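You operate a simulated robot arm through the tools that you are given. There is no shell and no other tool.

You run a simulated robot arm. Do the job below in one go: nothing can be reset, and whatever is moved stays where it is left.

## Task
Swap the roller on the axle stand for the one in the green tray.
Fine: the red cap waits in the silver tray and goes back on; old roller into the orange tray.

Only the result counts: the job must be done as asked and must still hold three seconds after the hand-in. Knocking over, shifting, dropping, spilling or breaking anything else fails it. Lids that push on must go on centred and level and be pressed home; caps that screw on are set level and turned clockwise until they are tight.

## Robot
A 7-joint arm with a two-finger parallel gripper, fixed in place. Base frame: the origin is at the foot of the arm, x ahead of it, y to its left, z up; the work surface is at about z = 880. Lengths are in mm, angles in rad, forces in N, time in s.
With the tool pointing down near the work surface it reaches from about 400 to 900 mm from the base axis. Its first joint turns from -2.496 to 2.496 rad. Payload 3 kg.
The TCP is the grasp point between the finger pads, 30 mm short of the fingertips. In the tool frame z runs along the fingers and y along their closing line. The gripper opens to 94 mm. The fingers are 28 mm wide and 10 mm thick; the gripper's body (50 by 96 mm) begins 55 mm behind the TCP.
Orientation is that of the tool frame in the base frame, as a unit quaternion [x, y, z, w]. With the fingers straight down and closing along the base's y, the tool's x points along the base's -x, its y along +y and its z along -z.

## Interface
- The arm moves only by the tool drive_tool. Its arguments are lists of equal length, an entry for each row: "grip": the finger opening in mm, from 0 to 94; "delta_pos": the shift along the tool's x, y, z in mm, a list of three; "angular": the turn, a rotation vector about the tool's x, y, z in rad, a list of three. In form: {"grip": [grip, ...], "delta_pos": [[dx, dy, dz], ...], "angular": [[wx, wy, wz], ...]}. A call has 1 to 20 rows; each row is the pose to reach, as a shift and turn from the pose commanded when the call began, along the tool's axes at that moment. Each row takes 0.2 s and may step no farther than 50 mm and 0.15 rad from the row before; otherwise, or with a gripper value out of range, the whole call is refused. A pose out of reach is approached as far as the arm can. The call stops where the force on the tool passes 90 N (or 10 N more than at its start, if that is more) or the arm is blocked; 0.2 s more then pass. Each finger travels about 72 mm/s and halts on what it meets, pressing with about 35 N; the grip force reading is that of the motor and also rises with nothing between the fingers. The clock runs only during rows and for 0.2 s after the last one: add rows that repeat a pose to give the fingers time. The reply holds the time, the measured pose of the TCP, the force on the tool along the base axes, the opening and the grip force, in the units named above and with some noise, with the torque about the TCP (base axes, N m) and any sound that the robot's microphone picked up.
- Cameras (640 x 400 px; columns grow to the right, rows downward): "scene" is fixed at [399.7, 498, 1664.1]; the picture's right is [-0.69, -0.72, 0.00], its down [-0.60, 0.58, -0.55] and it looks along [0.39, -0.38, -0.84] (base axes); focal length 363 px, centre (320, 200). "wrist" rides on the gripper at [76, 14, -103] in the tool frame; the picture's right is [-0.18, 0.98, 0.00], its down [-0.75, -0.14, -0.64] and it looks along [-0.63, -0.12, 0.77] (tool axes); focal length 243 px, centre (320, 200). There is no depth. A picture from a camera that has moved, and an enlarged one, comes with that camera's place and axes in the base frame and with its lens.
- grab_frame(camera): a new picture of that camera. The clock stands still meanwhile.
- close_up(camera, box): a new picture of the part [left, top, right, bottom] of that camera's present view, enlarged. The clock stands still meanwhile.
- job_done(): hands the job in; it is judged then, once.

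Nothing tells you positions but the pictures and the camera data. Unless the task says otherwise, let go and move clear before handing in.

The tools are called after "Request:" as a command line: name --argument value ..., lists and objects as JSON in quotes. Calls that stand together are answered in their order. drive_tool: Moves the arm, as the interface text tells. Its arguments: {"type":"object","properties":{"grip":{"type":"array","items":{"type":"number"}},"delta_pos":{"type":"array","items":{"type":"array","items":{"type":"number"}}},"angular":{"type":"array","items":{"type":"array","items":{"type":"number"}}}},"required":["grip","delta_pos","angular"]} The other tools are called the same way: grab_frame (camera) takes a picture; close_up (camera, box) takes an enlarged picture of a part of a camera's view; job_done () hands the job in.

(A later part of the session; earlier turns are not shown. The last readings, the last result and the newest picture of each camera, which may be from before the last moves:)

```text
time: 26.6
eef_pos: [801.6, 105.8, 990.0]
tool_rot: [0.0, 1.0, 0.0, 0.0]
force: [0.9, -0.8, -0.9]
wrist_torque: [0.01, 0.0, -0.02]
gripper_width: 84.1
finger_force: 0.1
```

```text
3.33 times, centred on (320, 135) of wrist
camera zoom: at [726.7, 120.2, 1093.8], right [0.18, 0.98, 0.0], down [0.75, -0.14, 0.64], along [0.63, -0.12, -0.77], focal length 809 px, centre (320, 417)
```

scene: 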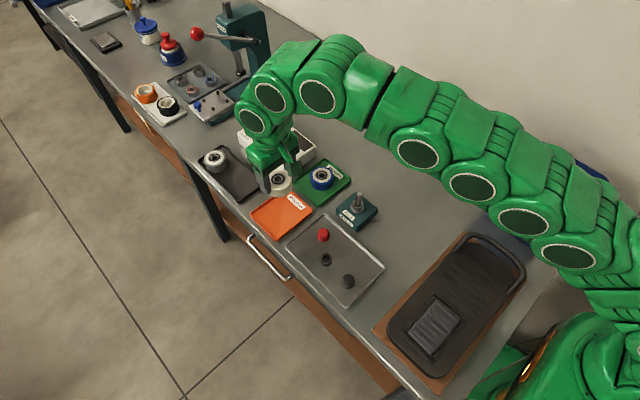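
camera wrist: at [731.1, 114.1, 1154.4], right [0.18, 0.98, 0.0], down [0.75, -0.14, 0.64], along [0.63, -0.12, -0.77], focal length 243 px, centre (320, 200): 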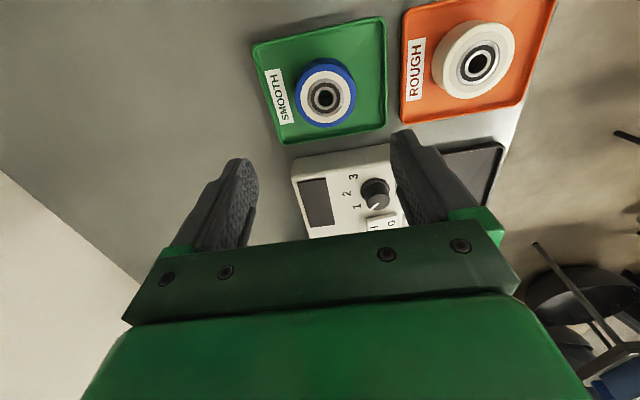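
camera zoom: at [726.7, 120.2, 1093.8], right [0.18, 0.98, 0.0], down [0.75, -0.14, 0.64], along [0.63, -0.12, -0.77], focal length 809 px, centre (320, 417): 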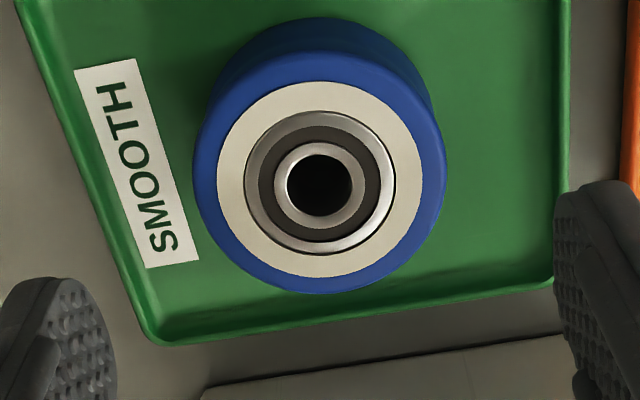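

Aligned over the blue roller. Descending to the same relative grip height as before, with a check before closing.

Request:
drive_tool --grip '[80, 78, 78, 78]' --delta_pos '[[0, 0, 30], [0, 0, 50], [0, 0, 60], [0, 0, 60]]' --angular '[[0, 0, 0], [0, 0, 0], [0, 0, 0], [0, 0, 0]]'

Request:
close_up --camera "wrist" --box '[240, 90, 400, 230]'

Request:
close_up --camera "scene" --box '[260, 130, 388, 210]'

```text
time: 27.6
eef_pos: [803.3, 106.8, 929.8]
tool_rot: [0.0, 1.0, 0.0, 0.0]
force: [0.1, -1.0, -0.3]
wrist_torque: [0.01, -0.01, -0.02]
gripper_width: 77.9
finger_force: 0.1
```

```text
2.86 times, centred on (320, 160) of wrist
camera zoom: at [726.8, 121.3, 1033.3], right [0.18, 0.98, 0.0], down [0.75, -0.14, 0.64], along [0.63, -0.12, -0.77], focal length 693 px, centre (320, 314)
```

zoom: 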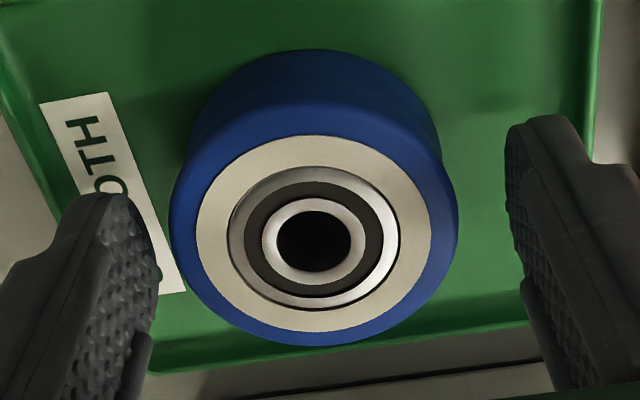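

```text
5.00 times, centred on (324, 170) of scene
camera zoom: at [399.7, 498.0, 1664.1], right [-0.69, -0.72, 0.0], down [-0.6, 0.58, -0.55], along [0.39, -0.38, -0.84], focal length 1815 px, centre (300, 350)
```

zoom: 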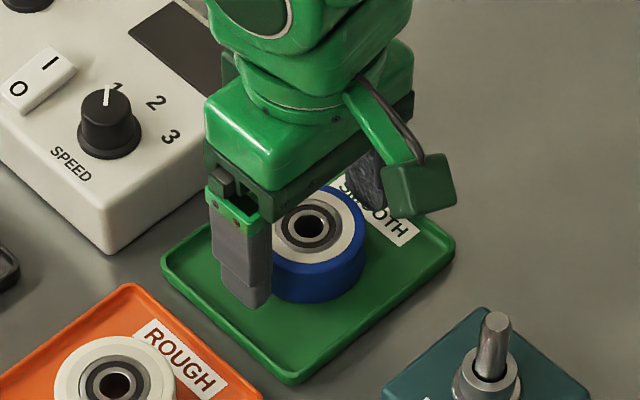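

Request:
drive_tool --grip '[78, 78]' --delta_pos '[[-4, -1.9, 1], [-4, -1.9, 1]]' --angular '[[0, 0, 0], [0, 0, 0]]'

Request:
close_up --camera "wrist" --box '[240, 90, 400, 230]'

```text
time: 28.2
eef_pos: [806.9, 103.8, 928.8]
tool_rot: [0.0, 1.0, 0.0, 0.0]
force: [-0.6, -0.6, 0.9]
wrist_torque: [0.02, 0.01, -0.02]
gripper_width: 77.9
finger_force: 0.1
```

```text
2.86 times, centred on (320, 160) of wrist
camera zoom: at [730.9, 118.9, 1032.0], right [0.18, 0.98, 0.0], down [0.75, -0.14, 0.64], along [0.63, -0.12, -0.77], focal length 693 px, centre (320, 314)
```

zoom: 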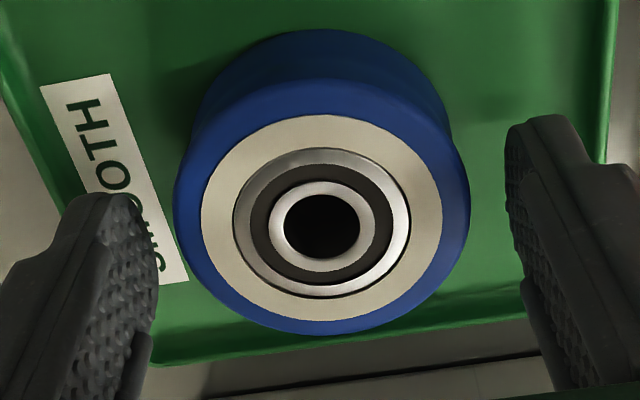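

The blue roller now sits at the same place in the wrist view as the old one did. Closing to grip.

Request:
drive_tool --grip '[66, 56, 50, 50, 50]' --delta_pos '[[0, 0, 0], [0, 0, 0], [0, 0, 0], [0, 0, 0], [0, 0, 0]]' --angular '[[0, 0, 0], [0, 0, 0], [0, 0, 0], [0, 0, 0], [0, 0, 0]]'

Request:
close_up --camera "wrist" --box '[240, 90, 400, 230]'

```text
time: 29.4
eef_pos: [807.7, 104.8, 927.6]
tool_rot: [0.0, 1.0, -0.001, 0.0]
force: [0.3, -0.1, 1.4]
wrist_torque: [0.03, 0.03, 0.0]
gripper_width: 59.0
finger_force: 35.2
```

```text
2.86 times, centred on (320, 160) of wrist
camera zoom: at [730.9, 119.0, 1031.9], right [0.18, 0.98, 0.0], down [0.75, -0.14, 0.64], along [0.63, -0.12, -0.77], focal length 693 px, centre (320, 314)
```

zoom: 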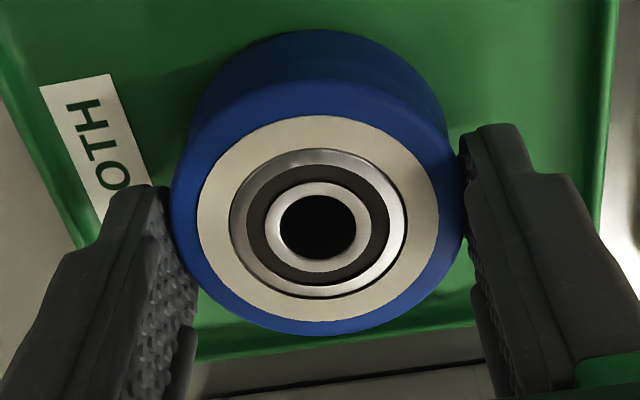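

Blue roller gripped. Lifting high and carrying it back above the axle.

Request:
drive_tool --grip '[50, 50, 50, 50, 50, 50, 50, 50, 50]' --delta_pos '[[0, 0, -10], [0, 0, -45], [0, 0, -80], [0, 0, -112], [40, 1, -112], [85, 3, -112], [120, 5, -112], [131, 5.7, -112], [131, 5.7, -112]]' --angular '[[0, 0, 0], [0, 0, 0], [0, 0, 0], [0, 0, 0], [0, 0, 0], [0, 0, 0], [0, 0, 0], [0, 0, 0], [0, 0, 0]]'

Request:
drive_tool --grip '[50]' --delta_pos '[[0, 0, 0]]' --angular '[[0, 0, 0]]'

Request:
drive_tool --grip '[50]' --delta_pos '[[0, 0, 0]]' --angular '[[0, 0, 0]]'

Request:
close_up --camera "wrist" --box '[240, 40, 400, 180]'

Request:
close_up --camera "scene" --box '[320, 160, 400, 220]'

```text
time: 31.4
eef_pos: [675.2, 110.8, 1041.3]
tool_rot: [0.001, 1.0, 0.0, 0.0]
force: [0.2, -1.0, -0.8]
wrist_torque: [0.0, -0.01, 0.01]
gripper_width: 58.7
finger_force: 35.0
```

```text
time: 31.8
eef_pos: [675.7, 112.5, 1041.0]
tool_rot: [0.0, 1.0, 0.0, 0.001]
force: [-0.6, -1.0, -1.4]
wrist_torque: [0.0, -0.02, -0.03]
gripper_width: 59.0
finger_force: 34.6
```

```text
time: 32.2
eef_pos: [675.6, 111.5, 1041.4]
tool_rot: [0.0, 1.0, 0.0, 0.0]
force: [0.1, 0.1, -1.8]
wrist_torque: [-0.01, -0.01, 0.02]
gripper_width: 58.8
finger_force: 35.4
```

```text
2.86 times, centred on (320, 110) of wrist
camera zoom: at [600.0, 125.9, 1144.2], right [0.18, 0.98, 0.0], down [0.75, -0.14, 0.64], along [0.63, -0.12, -0.77], focal length 693 px, centre (320, 457)
```

zoom: 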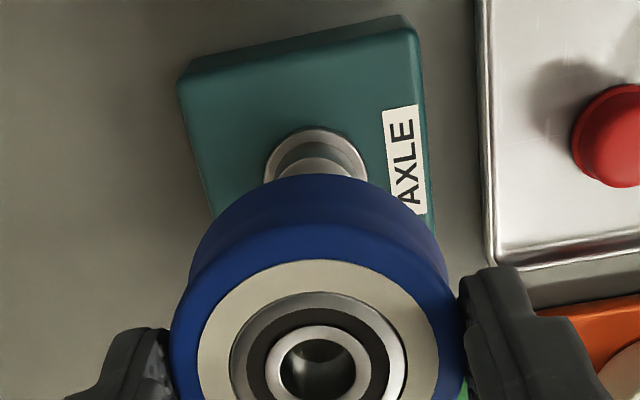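

```text
6.67 times, centred on (360, 190) of scene
camera zoom: at [399.7, 498.0, 1664.1], right [-0.69, -0.72, 0.0], down [-0.6, 0.58, -0.55], along [0.39, -0.38, -0.84], focal length 2420 px, centre (53, 267)
```

zoom: 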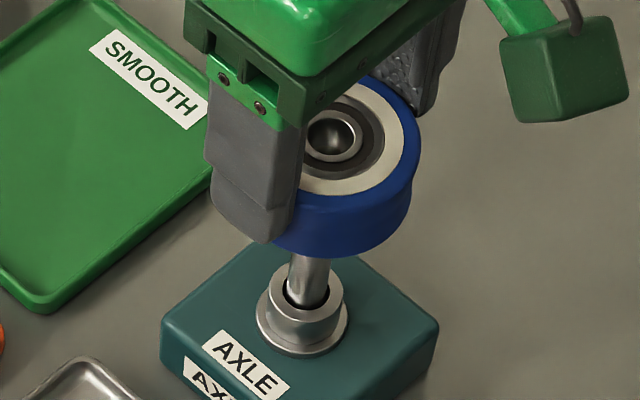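

Request:
close_up --camera "scene" --box '[345, 165, 393, 195]'

Request:
close_up --camera "scene" --box '[345, 190, 393, 220]'

Request:
close_up --camera "wrist" --box '[280, 70, 360, 190]'

```text
13.33 times, centred on (369, 180) of scene
camera zoom: at [399.7, 498.0, 1664.1], right [-0.69, -0.72, 0.0], down [-0.6, 0.58, -0.55], along [0.39, -0.38, -0.84], focal length 4840 px, centre (-333, 467)
```

zoom: 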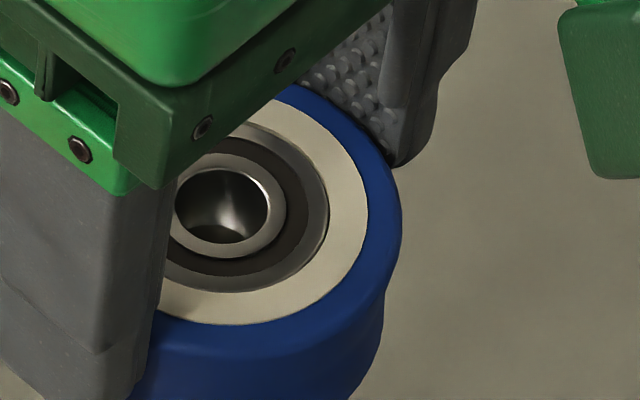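

```text
13.33 times, centred on (369, 205) of scene
camera zoom: at [399.7, 498.0, 1664.1], right [-0.69, -0.72, 0.0], down [-0.6, 0.58, -0.55], along [0.39, -0.38, -0.84], focal length 4840 px, centre (-333, 133)
```

zoom: 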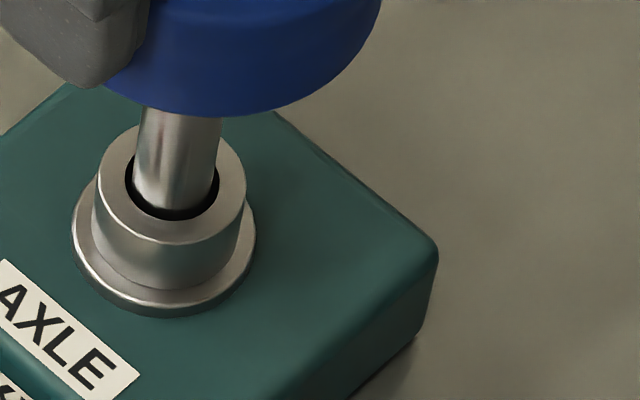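

```text
3.33 times, centred on (320, 130) of wrist
camera zoom: at [600.0, 125.9, 1144.2], right [0.18, 0.98, 0.0], down [0.75, -0.14, 0.64], along [0.63, -0.12, -0.77], focal length 809 px, centre (320, 433)
```

zoom: 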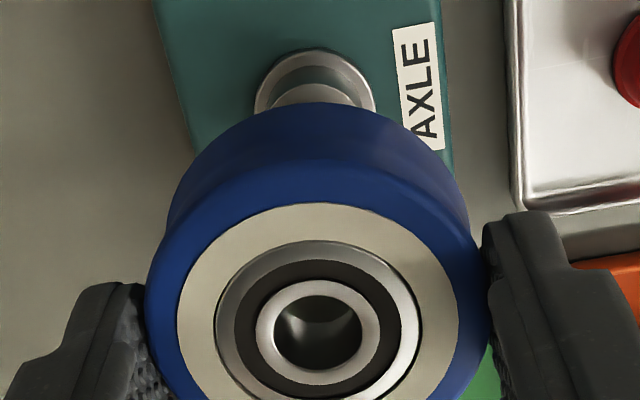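

The bore is close to over the pin; images suggest a correction of about +0.6 mm in x and −1 mm in y. I'll apply it, lower to just above the pin and recheck.

Request:
drive_tool --grip '[50, 50, 50]' --delta_pos '[[-0.6, -1.0, 0], [-0.6, -1.0, 15], [-0.6, -1.0, 15]]' --angular '[[0, 0, 0], [0, 0, 0], [0, 0, 0]]'

Request:
drive_tool --grip '[50]' --delta_pos '[[0, 0, 0]]' --angular '[[0, 0, 0]]'

Request:
close_up --camera "scene" --box '[340, 170, 388, 218]'

Request:
close_up --camera "wrist" --box '[280, 100, 360, 200]'

```text
time: 33.0
eef_pos: [677.7, 109.2, 1024.5]
tool_rot: [0.0, 1.0, 0.0, 0.0]
force: [-0.4, 0.4, -1.4]
wrist_torque: [0.03, -0.04, -0.02]
gripper_width: 58.6
finger_force: 35.1
```

```text
time: 33.4
eef_pos: [677.6, 110.2, 1025.8]
tool_rot: [0.0, 1.0, 0.0, 0.0]
force: [0.1, 0.4, -1.7]
wrist_torque: [0.01, -0.03, -0.01]
gripper_width: 59.0
finger_force: 35.3
```

```text
8.33 times, centred on (364, 194) of scene
camera zoom: at [399.7, 498.0, 1664.1], right [-0.69, -0.72, 0.0], down [-0.6, 0.58, -0.55], along [0.39, -0.38, -0.84], focal length 3025 px, centre (-47, 250)
```

zoom: 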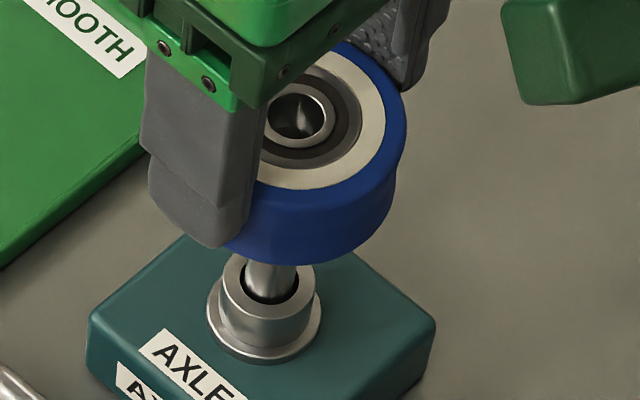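

```text
4.00 times, centred on (320, 150) of wrist
camera zoom: at [600.9, 124.5, 1129.0], right [0.18, 0.98, 0.0], down [0.75, -0.14, 0.64], along [0.63, -0.12, -0.77], focal length 970 px, centre (320, 400)
```

zoom: 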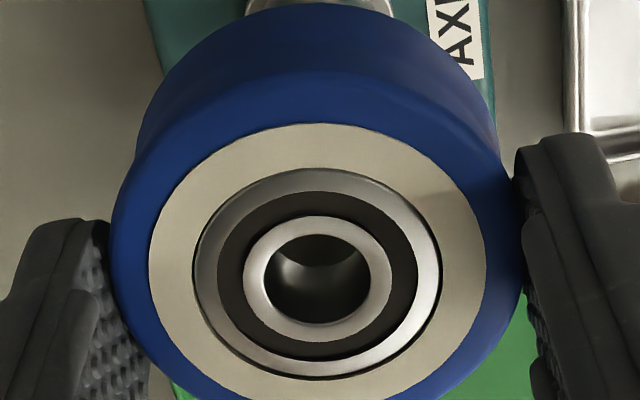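

Request:
drive_tool --grip '[50, 50]' --delta_pos '[[0.5, 0.4, 2], [0.5, 0.4, 2]]' --angular '[[0, 0, 0], [0, 0, 0]]'

Request:
close_up --camera "wrist" --box '[280, 100, 360, 200]'

Request:
close_up --camera "scene" --box '[350, 165, 390, 190]'

Request:
close_up --camera "scene" --box '[345, 190, 393, 220]'

```text
time: 34.0
eef_pos: [675.8, 110.4, 1023.7]
tool_rot: [-0.001, 1.0, 0.0, -0.001]
force: [0.3, 0.5, -2.2]
wrist_torque: [-0.02, 0.02, -0.01]
gripper_width: 59.0
finger_force: 34.8
```

```text
4.00 times, centred on (320, 150) of wrist
camera zoom: at [600.1, 125.0, 1127.5], right [0.18, 0.98, 0.0], down [0.75, -0.14, 0.64], along [0.63, -0.12, -0.77], focal length 970 px, centre (320, 400)
```

zoom: 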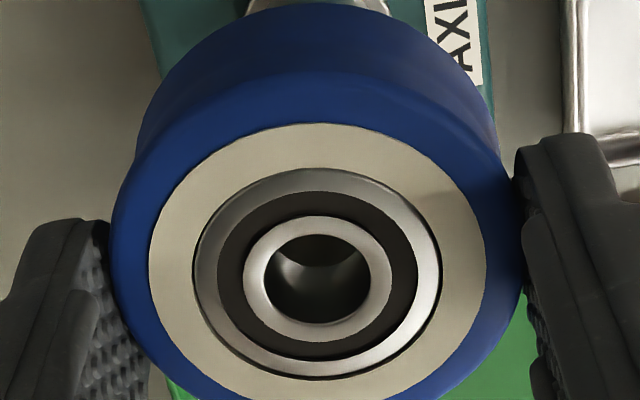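

```text
16.00 times, centred on (370, 178) of scene
camera zoom: at [399.7, 498.0, 1664.1], right [-0.69, -0.72, 0.0], down [-0.6, 0.58, -0.55], along [0.39, -0.38, -0.84], focal length 5808 px, centre (-480, 560)
```

zoom: 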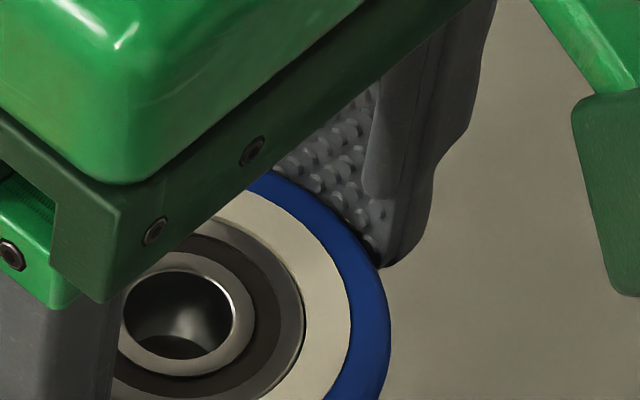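

```text
13.33 times, centred on (369, 205) of scene
camera zoom: at [399.7, 498.0, 1664.1], right [-0.69, -0.72, 0.0], down [-0.6, 0.58, -0.55], along [0.39, -0.38, -0.84], focal length 4840 px, centre (-333, 133)
```

zoom: 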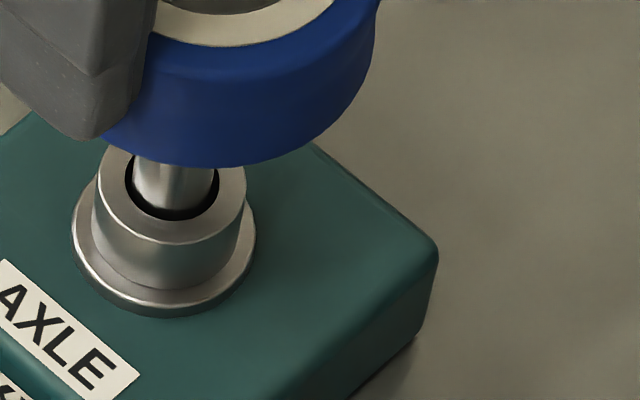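

Request:
close_up --camera "wrist" --box '[306, 154, 334, 182]'

Request:
close_up --camera "scene" --box '[355, 180, 369, 190]'

```text
14.29 times, centred on (320, 168) of wrist
camera zoom: at [600.1, 125.0, 1127.5], right [0.18, 0.98, 0.0], down [0.75, -0.14, 0.64], along [0.63, -0.12, -0.77], focal length 3466 px, centre (320, 657)
```

zoom: 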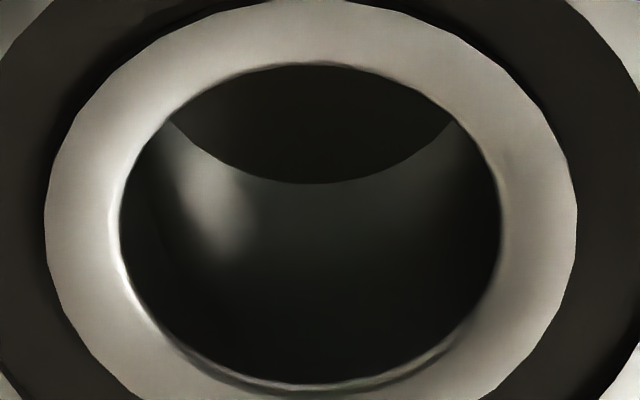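

```text
16.00 times, centred on (362, 185) of scene
camera zoom: at [399.7, 498.0, 1664.1], right [-0.69, -0.72, 0.0], down [-0.6, 0.58, -0.55], along [0.39, -0.38, -0.84], focal length 5808 px, centre (-352, 440)
```

zoom: 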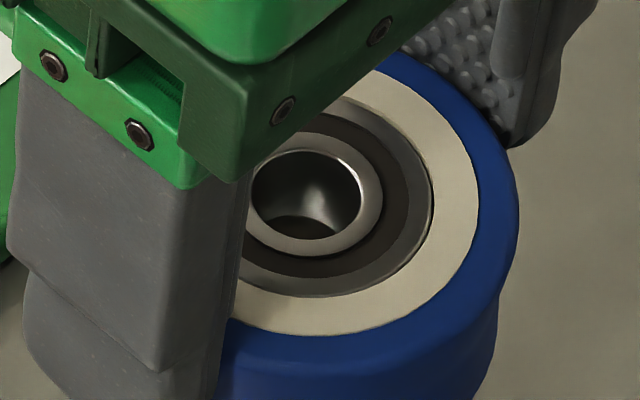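

Bore is lined up as well as I can measure. Lowering slowly with force checks.

Request:
drive_tool --grip '[50, 50, 50]' --delta_pos '[[0, 0, 2], [0, 0, 4], [0, 0, 6]]' --angular '[[0, 0, 0], [0, 0, 0], [0, 0, 0]]'

Request:
close_up --camera "wrist" --box '[306, 154, 334, 182]'

Request:
close_up --camera "scene" --box '[345, 180, 385, 205]'

```text
time: 34.8
eef_pos: [675.3, 110.7, 1018.0]
tool_rot: [0.0, 1.0, 0.0, 0.001]
force: [-0.1, 0.3, -1.6]
wrist_torque: [-0.02, -0.02, 0.03]
gripper_width: 58.7
finger_force: 35.1
```

```text
14.29 times, centred on (320, 168) of wrist
camera zoom: at [599.5, 125.0, 1121.4], right [0.18, 0.98, 0.0], down [0.75, -0.14, 0.64], along [0.63, -0.12, -0.77], focal length 3466 px, centre (320, 657)
```

zoom: 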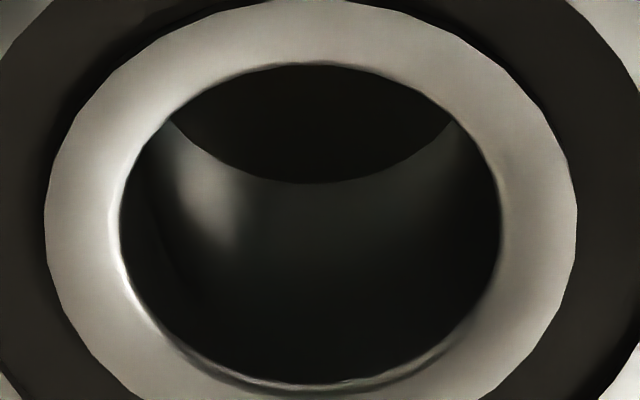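

```text
16.00 times, centred on (365, 192) of scene
camera zoom: at [399.7, 498.0, 1664.1], right [-0.69, -0.72, 0.0], down [-0.6, 0.58, -0.55], along [0.39, -0.38, -0.84], focal length 5808 px, centre (-400, 320)
```

zoom: 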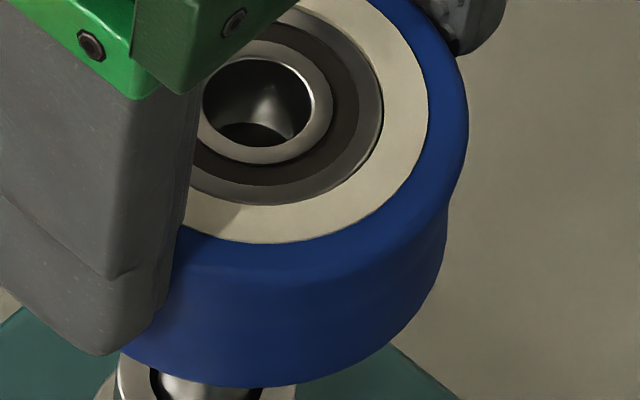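

Request:
drive_tool --grip '[50, 50, 50]' --delta_pos '[[-0.6, 0, 1], [-0.7, 0, 3], [-0.8, 0, 4]]' --angular '[[0, 0, 0], [0, 0, 0], [0, 0, 0]]'

Request:
close_up --camera "wrist" --box '[306, 154, 334, 182]'

Request:
close_up --camera "scene" --box '[345, 180, 385, 205]'

```text
time: 35.6
eef_pos: [677.0, 109.9, 1013.7]
tool_rot: [0.0, 1.0, 0.001, 0.001]
force: [0.4, 0.1, -0.4]
wrist_torque: [0.01, 0.02, 0.0]
gripper_width: 58.8
finger_force: 34.7
```

```text
14.29 times, centred on (320, 168) of wrist
camera zoom: at [600.7, 124.5, 1117.4], right [0.18, 0.98, 0.0], down [0.75, -0.14, 0.64], along [0.63, -0.12, -0.77], focal length 3466 px, centre (320, 657)
```

zoom: 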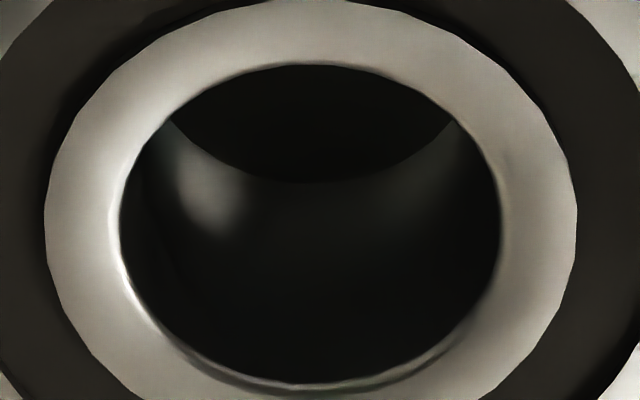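

```text
16.00 times, centred on (365, 192) of scene
camera zoom: at [399.7, 498.0, 1664.1], right [-0.69, -0.72, 0.0], down [-0.6, 0.58, -0.55], along [0.39, -0.38, -0.84], focal length 5808 px, centre (-400, 320)
```

zoom: 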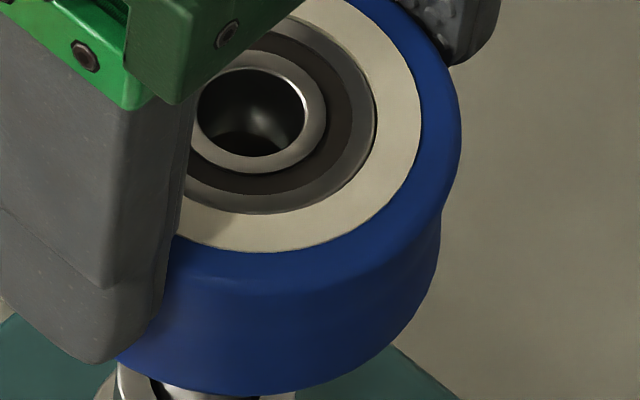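

Request:
drive_tool --grip '[50, 50, 50]' --delta_pos '[[0.2, 0.2, 2], [0.2, 0.2, 4], [0.2, 0.2, 5]]' --angular '[[0, 0, 0], [0, 0, 0], [0, 0, 0]]'

Request:
close_up --camera "wrist" --box '[306, 154, 334, 182]'

Request:
close_up --camera "scene" --box '[345, 180, 385, 205]'

```text
time: 36.4
eef_pos: [675.8, 109.6, 1009.8]
tool_rot: [0.0, 1.0, 0.001, 0.0]
force: [0.1, 0.0, -1.5]
wrist_torque: [0.01, 0.01, -0.01]
gripper_width: 58.9
finger_force: 35.8
```

```text
14.29 times, centred on (320, 168) of wrist
camera zoom: at [599.5, 124.5, 1112.7], right [0.18, 0.98, 0.0], down [0.75, -0.14, 0.64], along [0.63, -0.12, -0.77], focal length 3466 px, centre (320, 657)
```

zoom: 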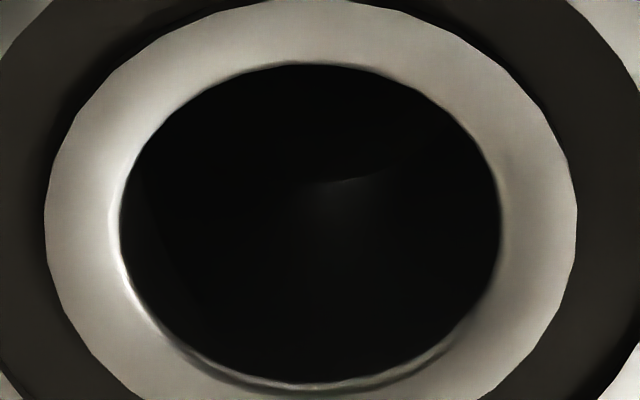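

```text
16.00 times, centred on (365, 192) of scene
camera zoom: at [399.7, 498.0, 1664.1], right [-0.69, -0.72, 0.0], down [-0.6, 0.58, -0.55], along [0.39, -0.38, -0.84], focal length 5808 px, centre (-400, 320)
```

zoom: 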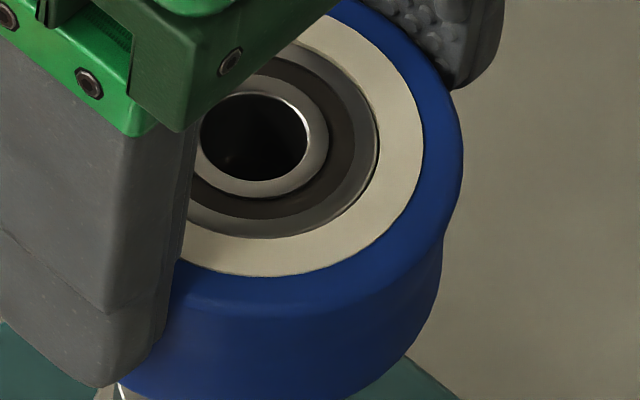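

Request:
drive_tool --grip '[50, 50, 50]' --delta_pos '[[-0.7, 0.3, 1], [-0.7, 0.3, 2], [-0.7, 0.3, 3]]' --angular '[[0, 0, 0], [0, 0, 0], [0, 0, 0]]'

Request:
close_up --camera "wrist" --box '[306, 154, 334, 182]'

Request:
close_up --camera "scene" --box '[345, 180, 385, 205]'

```text
time: 37.2
eef_pos: [677.3, 110.3, 1006.0]
tool_rot: [0.0, 1.0, 0.0, 0.0]
force: [-0.3, 0.2, -1.1]
wrist_torque: [0.0, -0.02, -0.03]
gripper_width: 58.8
finger_force: 34.7
```

```text
14.29 times, centred on (320, 168) of wrist
camera zoom: at [600.6, 125.5, 1110.0], right [0.18, 0.98, 0.0], down [0.75, -0.14, 0.64], along [0.63, -0.12, -0.77], focal length 3466 px, centre (320, 657)
```

zoom: 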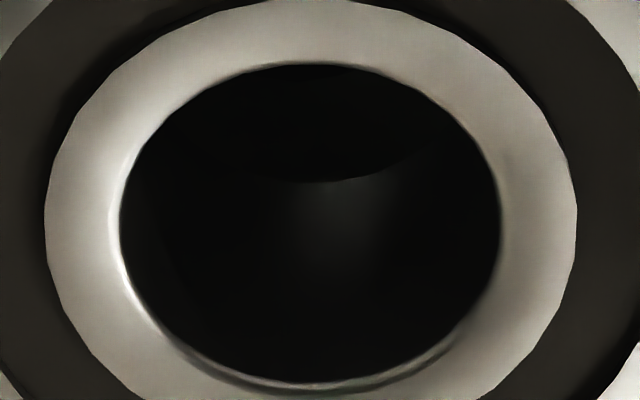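

```text
16.00 times, centred on (365, 192) of scene
camera zoom: at [399.7, 498.0, 1664.1], right [-0.69, -0.72, 0.0], down [-0.6, 0.58, -0.55], along [0.39, -0.38, -0.84], focal length 5808 px, centre (-400, 320)
```

zoom: 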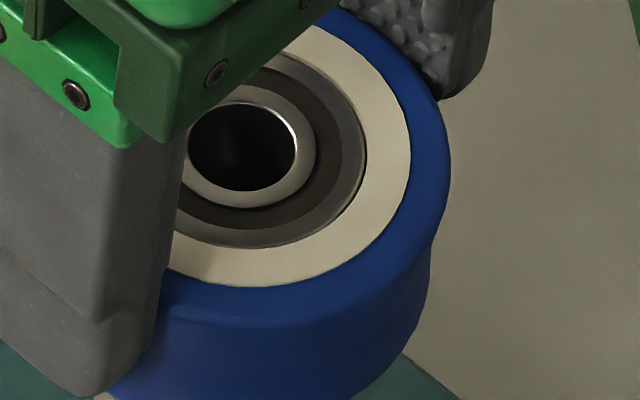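

No contact, and the light in the bore is blocked from below, so the pin is entering it. Continuing down in small steps.

Request:
drive_tool --grip '[50, 50, 50, 50]' --delta_pos '[[0, -0.4, 2], [0, -0.4, 4], [0, -0.4, 6], [0, -0.4, 8]]' --angular '[[0, 0, 0], [0, 0, 0], [0, 0, 0], [0, 0, 0]]'

Request:
close_up --camera "wrist" --box '[306, 154, 334, 182]'

Request:
close_up --camera "scene" --box '[345, 180, 385, 205]'

```text
time: 38.2
eef_pos: [677.5, 110.1, 997.8]
tool_rot: [0.001, 1.0, 0.0, 0.0]
force: [-0.6, -0.9, -1.0]
wrist_torque: [0.01, 0.03, -0.01]
gripper_width: 58.5
finger_force: 34.6
```

```text
14.29 times, centred on (320, 168) of wrist
camera zoom: at [601.5, 125.3, 1101.9], right [0.18, 0.98, 0.0], down [0.75, -0.14, 0.64], along [0.63, -0.12, -0.77], focal length 3466 px, centre (320, 657)
```

zoom: 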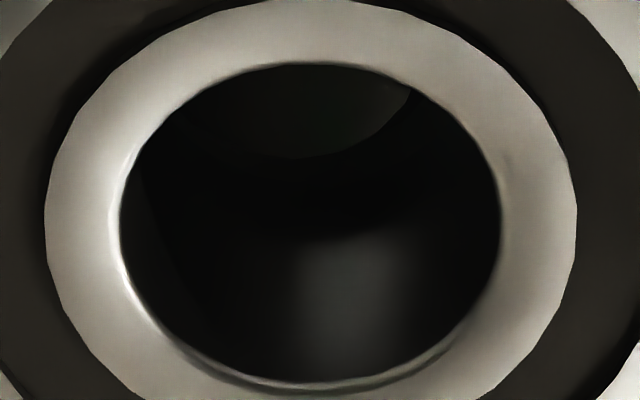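

```text
16.00 times, centred on (365, 192) of scene
camera zoom: at [399.7, 498.0, 1664.1], right [-0.69, -0.72, 0.0], down [-0.6, 0.58, -0.55], along [0.39, -0.38, -0.84], focal length 5808 px, centre (-400, 320)
```

zoom: 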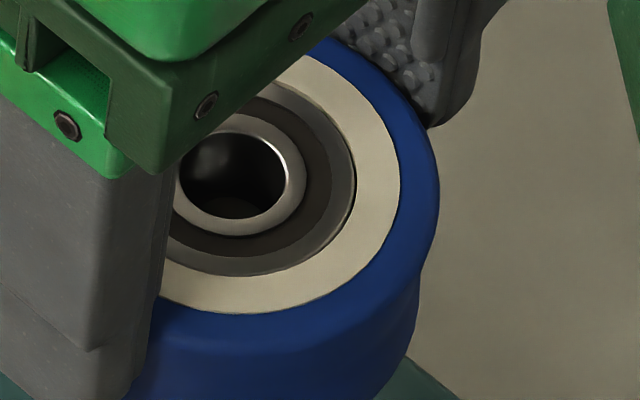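

The pin's end is now visible inside the bore, slightly off-centre. Nudging toward it and continuing.

Request:
drive_tool --grip '[50, 50, 50, 50]' --delta_pos '[[0.7, -0.4, 1], [0.7, -0.4, 3], [0.7, -0.4, 5], [0.7, -0.4, 7]]' --angular '[[0, 0, 0], [0, 0, 0], [0, 0, 0], [0, 0, 0]]'

Request:
close_up --camera "wrist" --box '[306, 154, 334, 182]'

Request:
close_up --camera "scene" --box '[345, 180, 385, 205]'

```text
time: 39.2
eef_pos: [675.8, 109.1, 990.8]
tool_rot: [0.0, 1.0, 0.001, 0.0]
force: [0.9, 0.3, -1.8]
wrist_torque: [-0.04, -0.03, 0.01]
gripper_width: 58.9
finger_force: 35.7
```

```text
14.29 times, centred on (320, 168) of wrist
camera zoom: at [600.3, 124.2, 1094.7], right [0.18, 0.98, 0.0], down [0.75, -0.14, 0.64], along [0.63, -0.12, -0.77], focal length 3466 px, centre (320, 657)
```

zoom: 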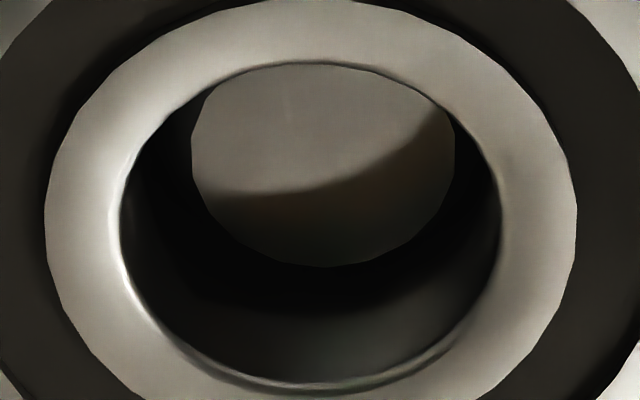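

```text
16.00 times, centred on (365, 192) of scene
camera zoom: at [399.7, 498.0, 1664.1], right [-0.69, -0.72, 0.0], down [-0.6, 0.58, -0.55], along [0.39, -0.38, -0.84], focal length 5808 px, centre (-400, 320)
```

zoom: 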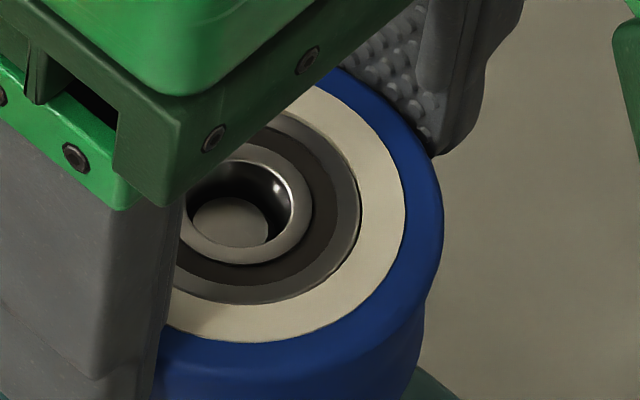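

Request:
drive_tool --grip '[50, 50, 50, 50]' --delta_pos '[[0, 0.4, 2], [0, 0.4, 4], [0, 0.4, 6], [0, 0.4, 8]]' --angular '[[0, 0, 0], [0, 0, 0], [0, 0, 0], [0, 0, 0]]'

Request:
close_up --camera "wrist" --box '[306, 154, 334, 182]'

```text
time: 40.2
eef_pos: [675.6, 109.7, 983.0]
tool_rot: [0.0, 1.0, -0.001, 0.0]
force: [-0.9, 0.0, -1.4]
wrist_torque: [-0.01, 0.02, 0.0]
gripper_width: 58.9
finger_force: 35.0
```

```text
14.29 times, centred on (320, 168) of wrist
camera zoom: at [599.4, 124.4, 1086.6], right [0.18, 0.98, 0.0], down [0.75, -0.14, 0.64], along [0.63, -0.12, -0.77], focal length 3466 px, centre (320, 657)
```

zoom: 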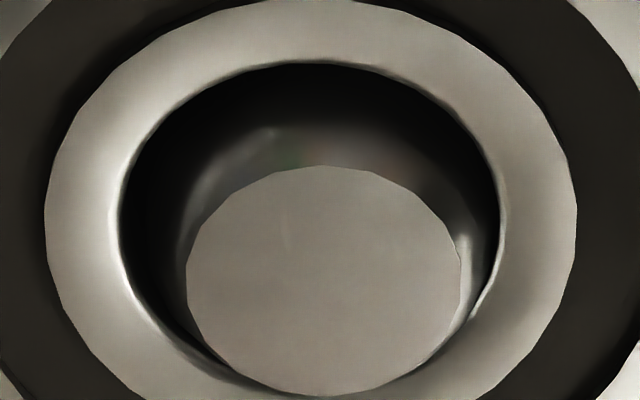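

Request:
drive_tool --grip '[50, 50, 50]' --delta_pos '[[-0.3, 0.4, 2], [-0.3, 0.4, 4], [-0.3, 0.4, 6]]' --angular '[[0, 0, 0], [0, 0, 0], [0, 0, 0]]'

Request:
close_up --camera "wrist" --box '[296, 144, 344, 192]'

Request:
close_up --camera "scene" --box '[330, 175, 394, 215]'

```text
time: 41.0
eef_pos: [675.2, 110.3, 978.4]
tool_rot: [0.0, 1.0, 0.001, 0.0]
force: [0.0, -0.1, -0.4]
wrist_torque: [0.0, 0.0, -0.02]
gripper_width: 59.1
finger_force: 35.0
```

```text
8.33 times, centred on (320, 168) of wrist
camera zoom: at [599.7, 125.5, 1080.3], right [0.18, 0.98, 0.0], down [0.75, -0.14, 0.64], along [0.63, -0.12, -0.77], focal length 2022 px, centre (320, 467)
```

zoom: 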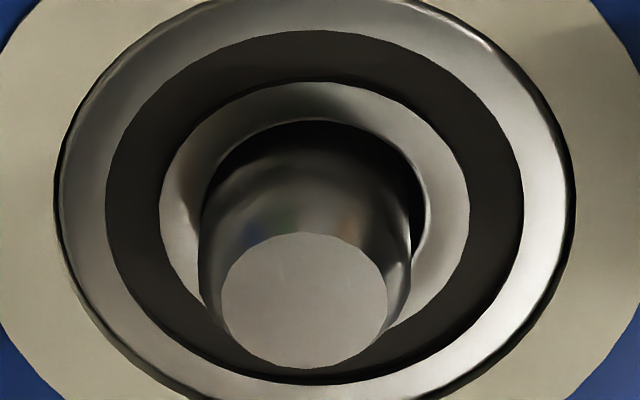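

```text
10.00 times, centred on (362, 195) of scene
camera zoom: at [399.7, 498.0, 1664.1], right [-0.69, -0.72, 0.0], down [-0.6, 0.58, -0.55], along [0.39, -0.38, -0.84], focal length 3630 px, centre (-100, 250)
```

zoom: 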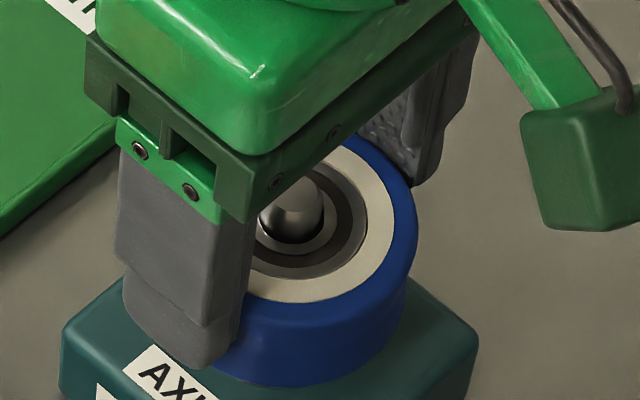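

Request:
drive_tool --grip '[50, 50, 50]' --delta_pos '[[0, -0.4, 1], [0, -0.4, 2], [0, -0.4, 3]]' --angular '[[0, 0, 0], [0, 0, 0], [0, 0, 0]]'

Request:
drive_tool --grip '[50, 50]' --delta_pos '[[0, 0, 1], [0, 0, 1]]' --angular '[[0, 0, 0], [0, 0, 0]]'

Request:
close_up --camera "wrist" --box '[296, 144, 344, 192]'

Request:
close_up --camera "scene" --box '[330, 175, 394, 215]'

```text
time: 41.8
eef_pos: [674.9, 111.6, 974.8]
tool_rot: [0.0, 1.0, 0.0, 0.001]
force: [-4.6, -0.1, 15.9]
wrist_torque: [0.01, 0.31, 0.03]
gripper_width: 58.9
finger_force: 35.1
```

```text
time: 42.4
eef_pos: [675.7, 110.3, 974.9]
tool_rot: [-0.001, 1.0, -0.001, 0.001]
force: [-8.7, -8.7, 37.5]
wrist_torque: [-0.44, 0.46, 0.1]
gripper_width: 59.1
finger_force: 34.4
```

```text
8.33 times, centred on (320, 168) of wrist
camera zoom: at [599.2, 125.2, 1077.5], right [0.18, 0.98, 0.0], down [0.75, -0.14, 0.64], along [0.63, -0.12, -0.77], focal length 2022 px, centre (320, 467)
```

zoom: 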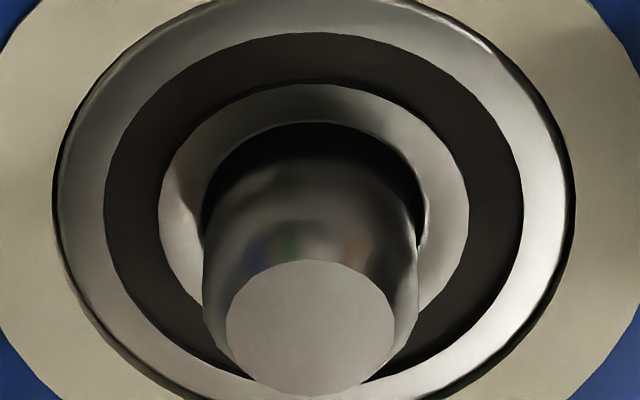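

```text
10.00 times, centred on (362, 195) of scene
camera zoom: at [399.7, 498.0, 1664.1], right [-0.69, -0.72, 0.0], down [-0.6, 0.58, -0.55], along [0.39, -0.38, -0.84], focal length 3630 px, centre (-100, 250)
```

zoom: 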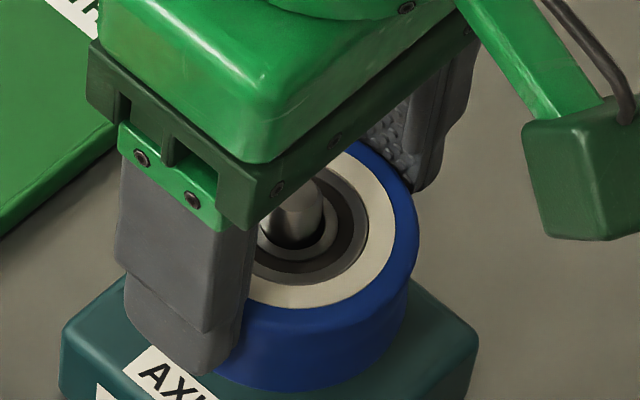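

Seated on the collar at the expected height. Easing off the pressure, releasing and lifting away.

Request:
drive_tool --grip '[50, 50, 66, 80, 80, 80, 80, 80, 80]' --delta_pos '[[0, 0, -1.5], [0, 0, -2.5], [0, 0, -2.5], [0, 0, -2.5], [0, 0, -2.5], [0, 0, -15], [0, 0, -40], [0, 0, -70], [0, 0, -70]]' --angular '[[0, 0, 0], [0, 0, 0], [0, 0, 0], [0, 0, 0], [0, 0, 0], [0, 0, 0], [0, 0, 0], [0, 0, 0], [0, 0, 0]]'

Request:
close_up --camera "wrist" --box '[240, 50, 400, 190]'

Request:
close_up --camera "scene" --box '[320, 170, 400, 220]'

```text
time: 44.4
eef_pos: [677.0, 112.4, 1043.5]
tool_rot: [0.0, 1.0, 0.0, 0.0]
force: [0.0, 0.0, -0.3]
wrist_torque: [-0.02, -0.03, 0.01]
gripper_width: 79.9
finger_force: 0.0
```

```text
2.86 times, centred on (320, 120) of wrist
camera zoom: at [601.5, 125.9, 1147.1], right [0.18, 0.98, 0.0], down [0.75, -0.14, 0.64], along [0.63, -0.12, -0.77], focal length 693 px, centre (320, 429)
```

zoom: 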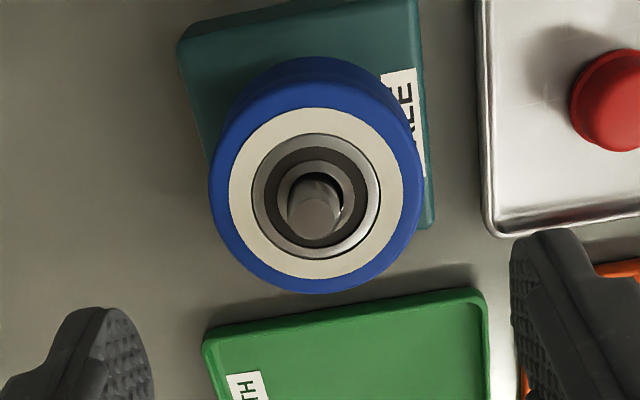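

```text
8.00 times, centred on (360, 195) of scene
camera zoom: at [399.7, 498.0, 1664.1], right [-0.69, -0.72, 0.0], down [-0.6, 0.58, -0.55], along [0.39, -0.38, -0.84], focal length 2904 px, centre (0, 240)
```

zoom: 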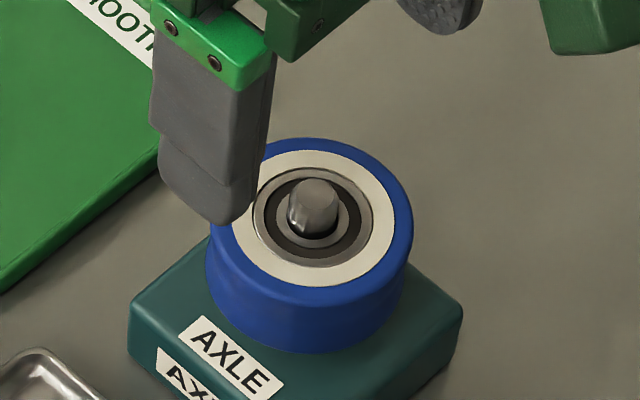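

New roller sits square on the stand with the pin protruding. Next: fetch the red cap from the silver tray.

Request:
drive_tool --grip '[70, 55, 44, 44, 44]' --delta_pos '[[-1, 35, 0], [-2, 70, 0], [-3.4, 103, 0], [-3.4, 103, 40], [-3.4, 103, 40]]' --angular '[[0, 0, 0], [0, 0, 0], [0, 0, 0], [0, 0, 0], [0, 0, 0]]'

Request:
close_up --camera "wrist" --box '[240, 60, 400, 200]'

Request:
close_up --camera "scene" --box '[290, 190, 418, 290]'

```text
time: 45.6
eef_pos: [678.7, 213.0, 1001.3]
tool_rot: [0.0, 1.0, 0.0, 0.0]
force: [-0.7, 0.0, -0.1]
wrist_torque: [0.0, -0.01, 0.01]
gripper_width: 44.0
finger_force: 0.1
```

```text
2.86 times, centred on (320, 130) of wrist
camera zoom: at [602.8, 228.0, 1105.2], right [0.18, 0.98, 0.0], down [0.75, -0.14, 0.64], along [0.63, -0.12, -0.77], focal length 693 px, centre (320, 400)
```

zoom: 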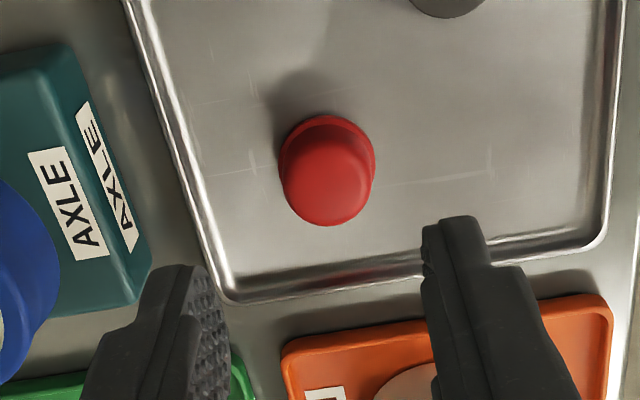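

```text
4.00 times, centred on (354, 240) of scene
camera zoom: at [399.7, 498.0, 1664.1], right [-0.69, -0.72, 0.0], down [-0.6, 0.58, -0.55], along [0.39, -0.38, -0.84], focal length 1452 px, centre (184, 40)
```

zoom: 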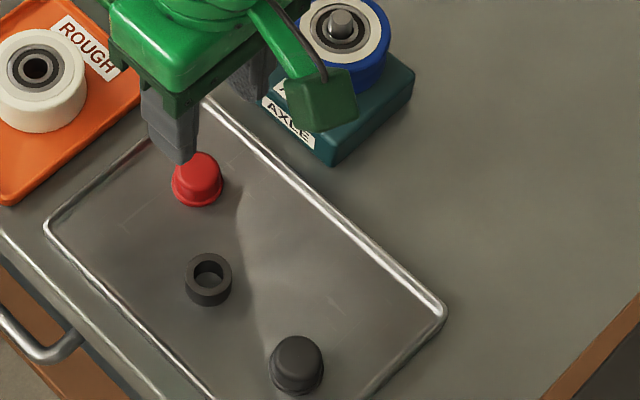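

Request:
drive_tool --grip '[44, 44, 44, 44]' --delta_pos '[[-2.1, 0.9, 30], [-2.1, 0.9, 60], [-2.1, 0.9, 76], [-2.1, 0.9, 76]]' --angular '[[0, 0, 0], [0, 0, 0], [0, 0, 0], [0, 0, 0]]'

Request:
close_up --camera "wrist" --box '[240, 50, 400, 200]'

```text
time: 46.6
eef_pos: [682.7, 213.0, 925.1]
tool_rot: [0.0, 1.0, 0.001, 0.001]
force: [0.1, 0.1, 0.4]
wrist_torque: [0.01, 0.02, 0.0]
gripper_width: 43.8
finger_force: 0.0
```

```text
2.67 times, centred on (320, 125) of wrist
camera zoom: at [606.0, 228.3, 1029.2], right [0.18, 0.98, 0.0], down [0.75, -0.14, 0.64], along [0.63, -0.12, -0.77], focal length 647 px, centre (320, 400)
```

zoom: 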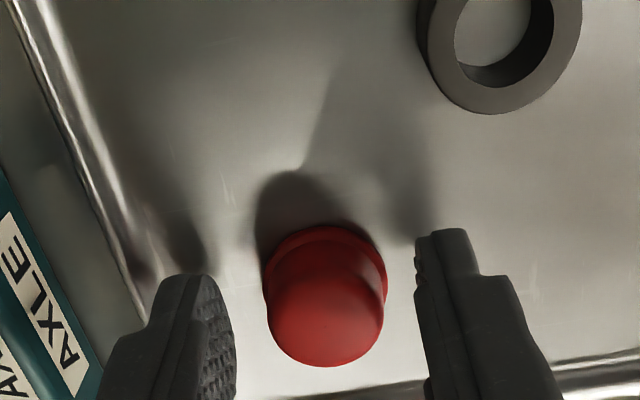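

Request:
drive_tool --grip '[44, 44, 30, 20, 10, 10, 10]' --delta_pos '[[0, 0.9, 1], [0, 0.9, 1], [0, 0.9, 1], [0, 0.9, 1], [0, 0.9, 1], [0, 0.9, 1], [0, 0.9, 1]]' --angular '[[0, 0, 0], [0, 0, 0], [0, 0, 0], [0, 0, 0], [0, 0, 0], [0, 0, 0], [0, 0, 0]]'

Request:
close_up --camera "wrist" --box '[240, 50, 400, 200]'

```text
time: 48.2
eef_pos: [683.0, 214.6, 925.1]
tool_rot: [-0.001, 1.0, 0.0, 0.0]
force: [0.6, 0.2, 0.8]
wrist_torque: [-0.02, 0.0, -0.03]
gripper_width: 21.5
finger_force: 35.1
```

```text
2.67 times, centred on (320, 125) of wrist
camera zoom: at [606.0, 229.5, 1028.8], right [0.18, 0.98, 0.0], down [0.75, -0.14, 0.64], along [0.63, -0.12, -0.77], focal length 647 px, centre (320, 400)
```

zoom: 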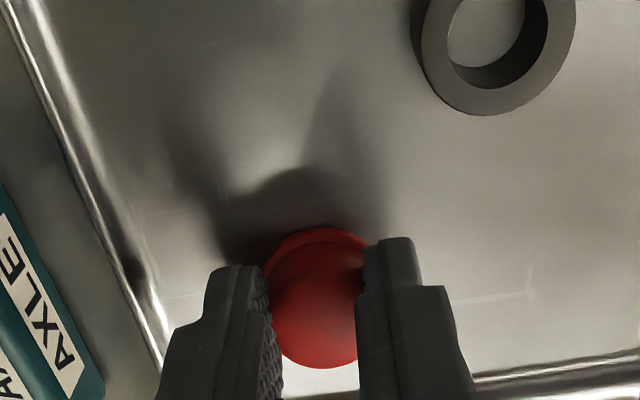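

Cap gripped upright. Lifting and carrying it over the axle.

Request:
drive_tool --grip '[10, 10, 10, 10, 10, 10, 10, 10]' --delta_pos '[[0, 0, -10], [0, 0, -50], [0, 0, -95], [0, 0, -125], [3.5, -35, -125], [7, -70, -125], [10.6, -105.2, -125], [10.6, -105.2, -125]]' --angular '[[0, 0, 0], [0, 0, 0], [0, 0, 0], [0, 0, 0], [0, 0, 0], [0, 0, 0], [0, 0, 0], [0, 0, 0]]'

Request:
close_up --camera "wrist" --box '[240, 50, 400, 200]'

Request:
close_up --camera "scene" --box '[330, 160, 394, 210]'

```text
time: 50.0
eef_pos: [671.5, 107.8, 1052.8]
tool_rot: [0.001, 1.0, 0.0, 0.0]
force: [0.3, 0.1, -1.7]
wrist_torque: [0.03, -0.03, 0.01]
gripper_width: 21.6
finger_force: 35.1
```

```text
2.67 times, centred on (320, 125) of wrist
camera zoom: at [595.4, 123.3, 1156.1], right [0.18, 0.98, 0.0], down [0.75, -0.14, 0.64], along [0.63, -0.12, -0.77], focal length 647 px, centre (320, 400)
```

zoom: 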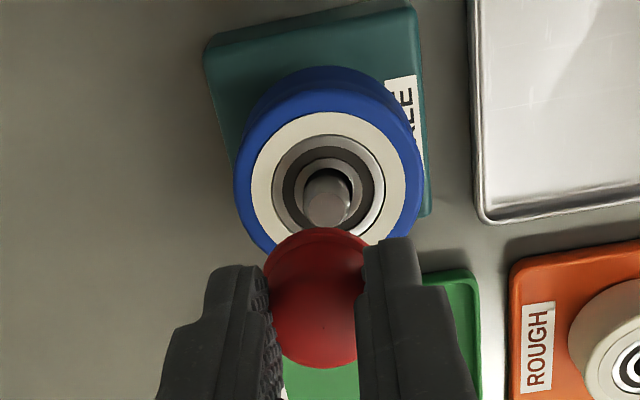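

```text
8.00 times, centred on (362, 185) of scene
camera zoom: at [399.7, 498.0, 1664.1], right [-0.69, -0.72, 0.0], down [-0.6, 0.58, -0.55], along [0.39, -0.38, -0.84], focal length 2904 px, centre (-16, 320)
```

zoom: 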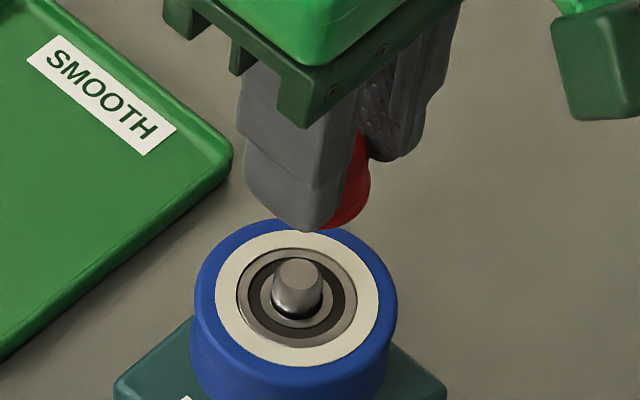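

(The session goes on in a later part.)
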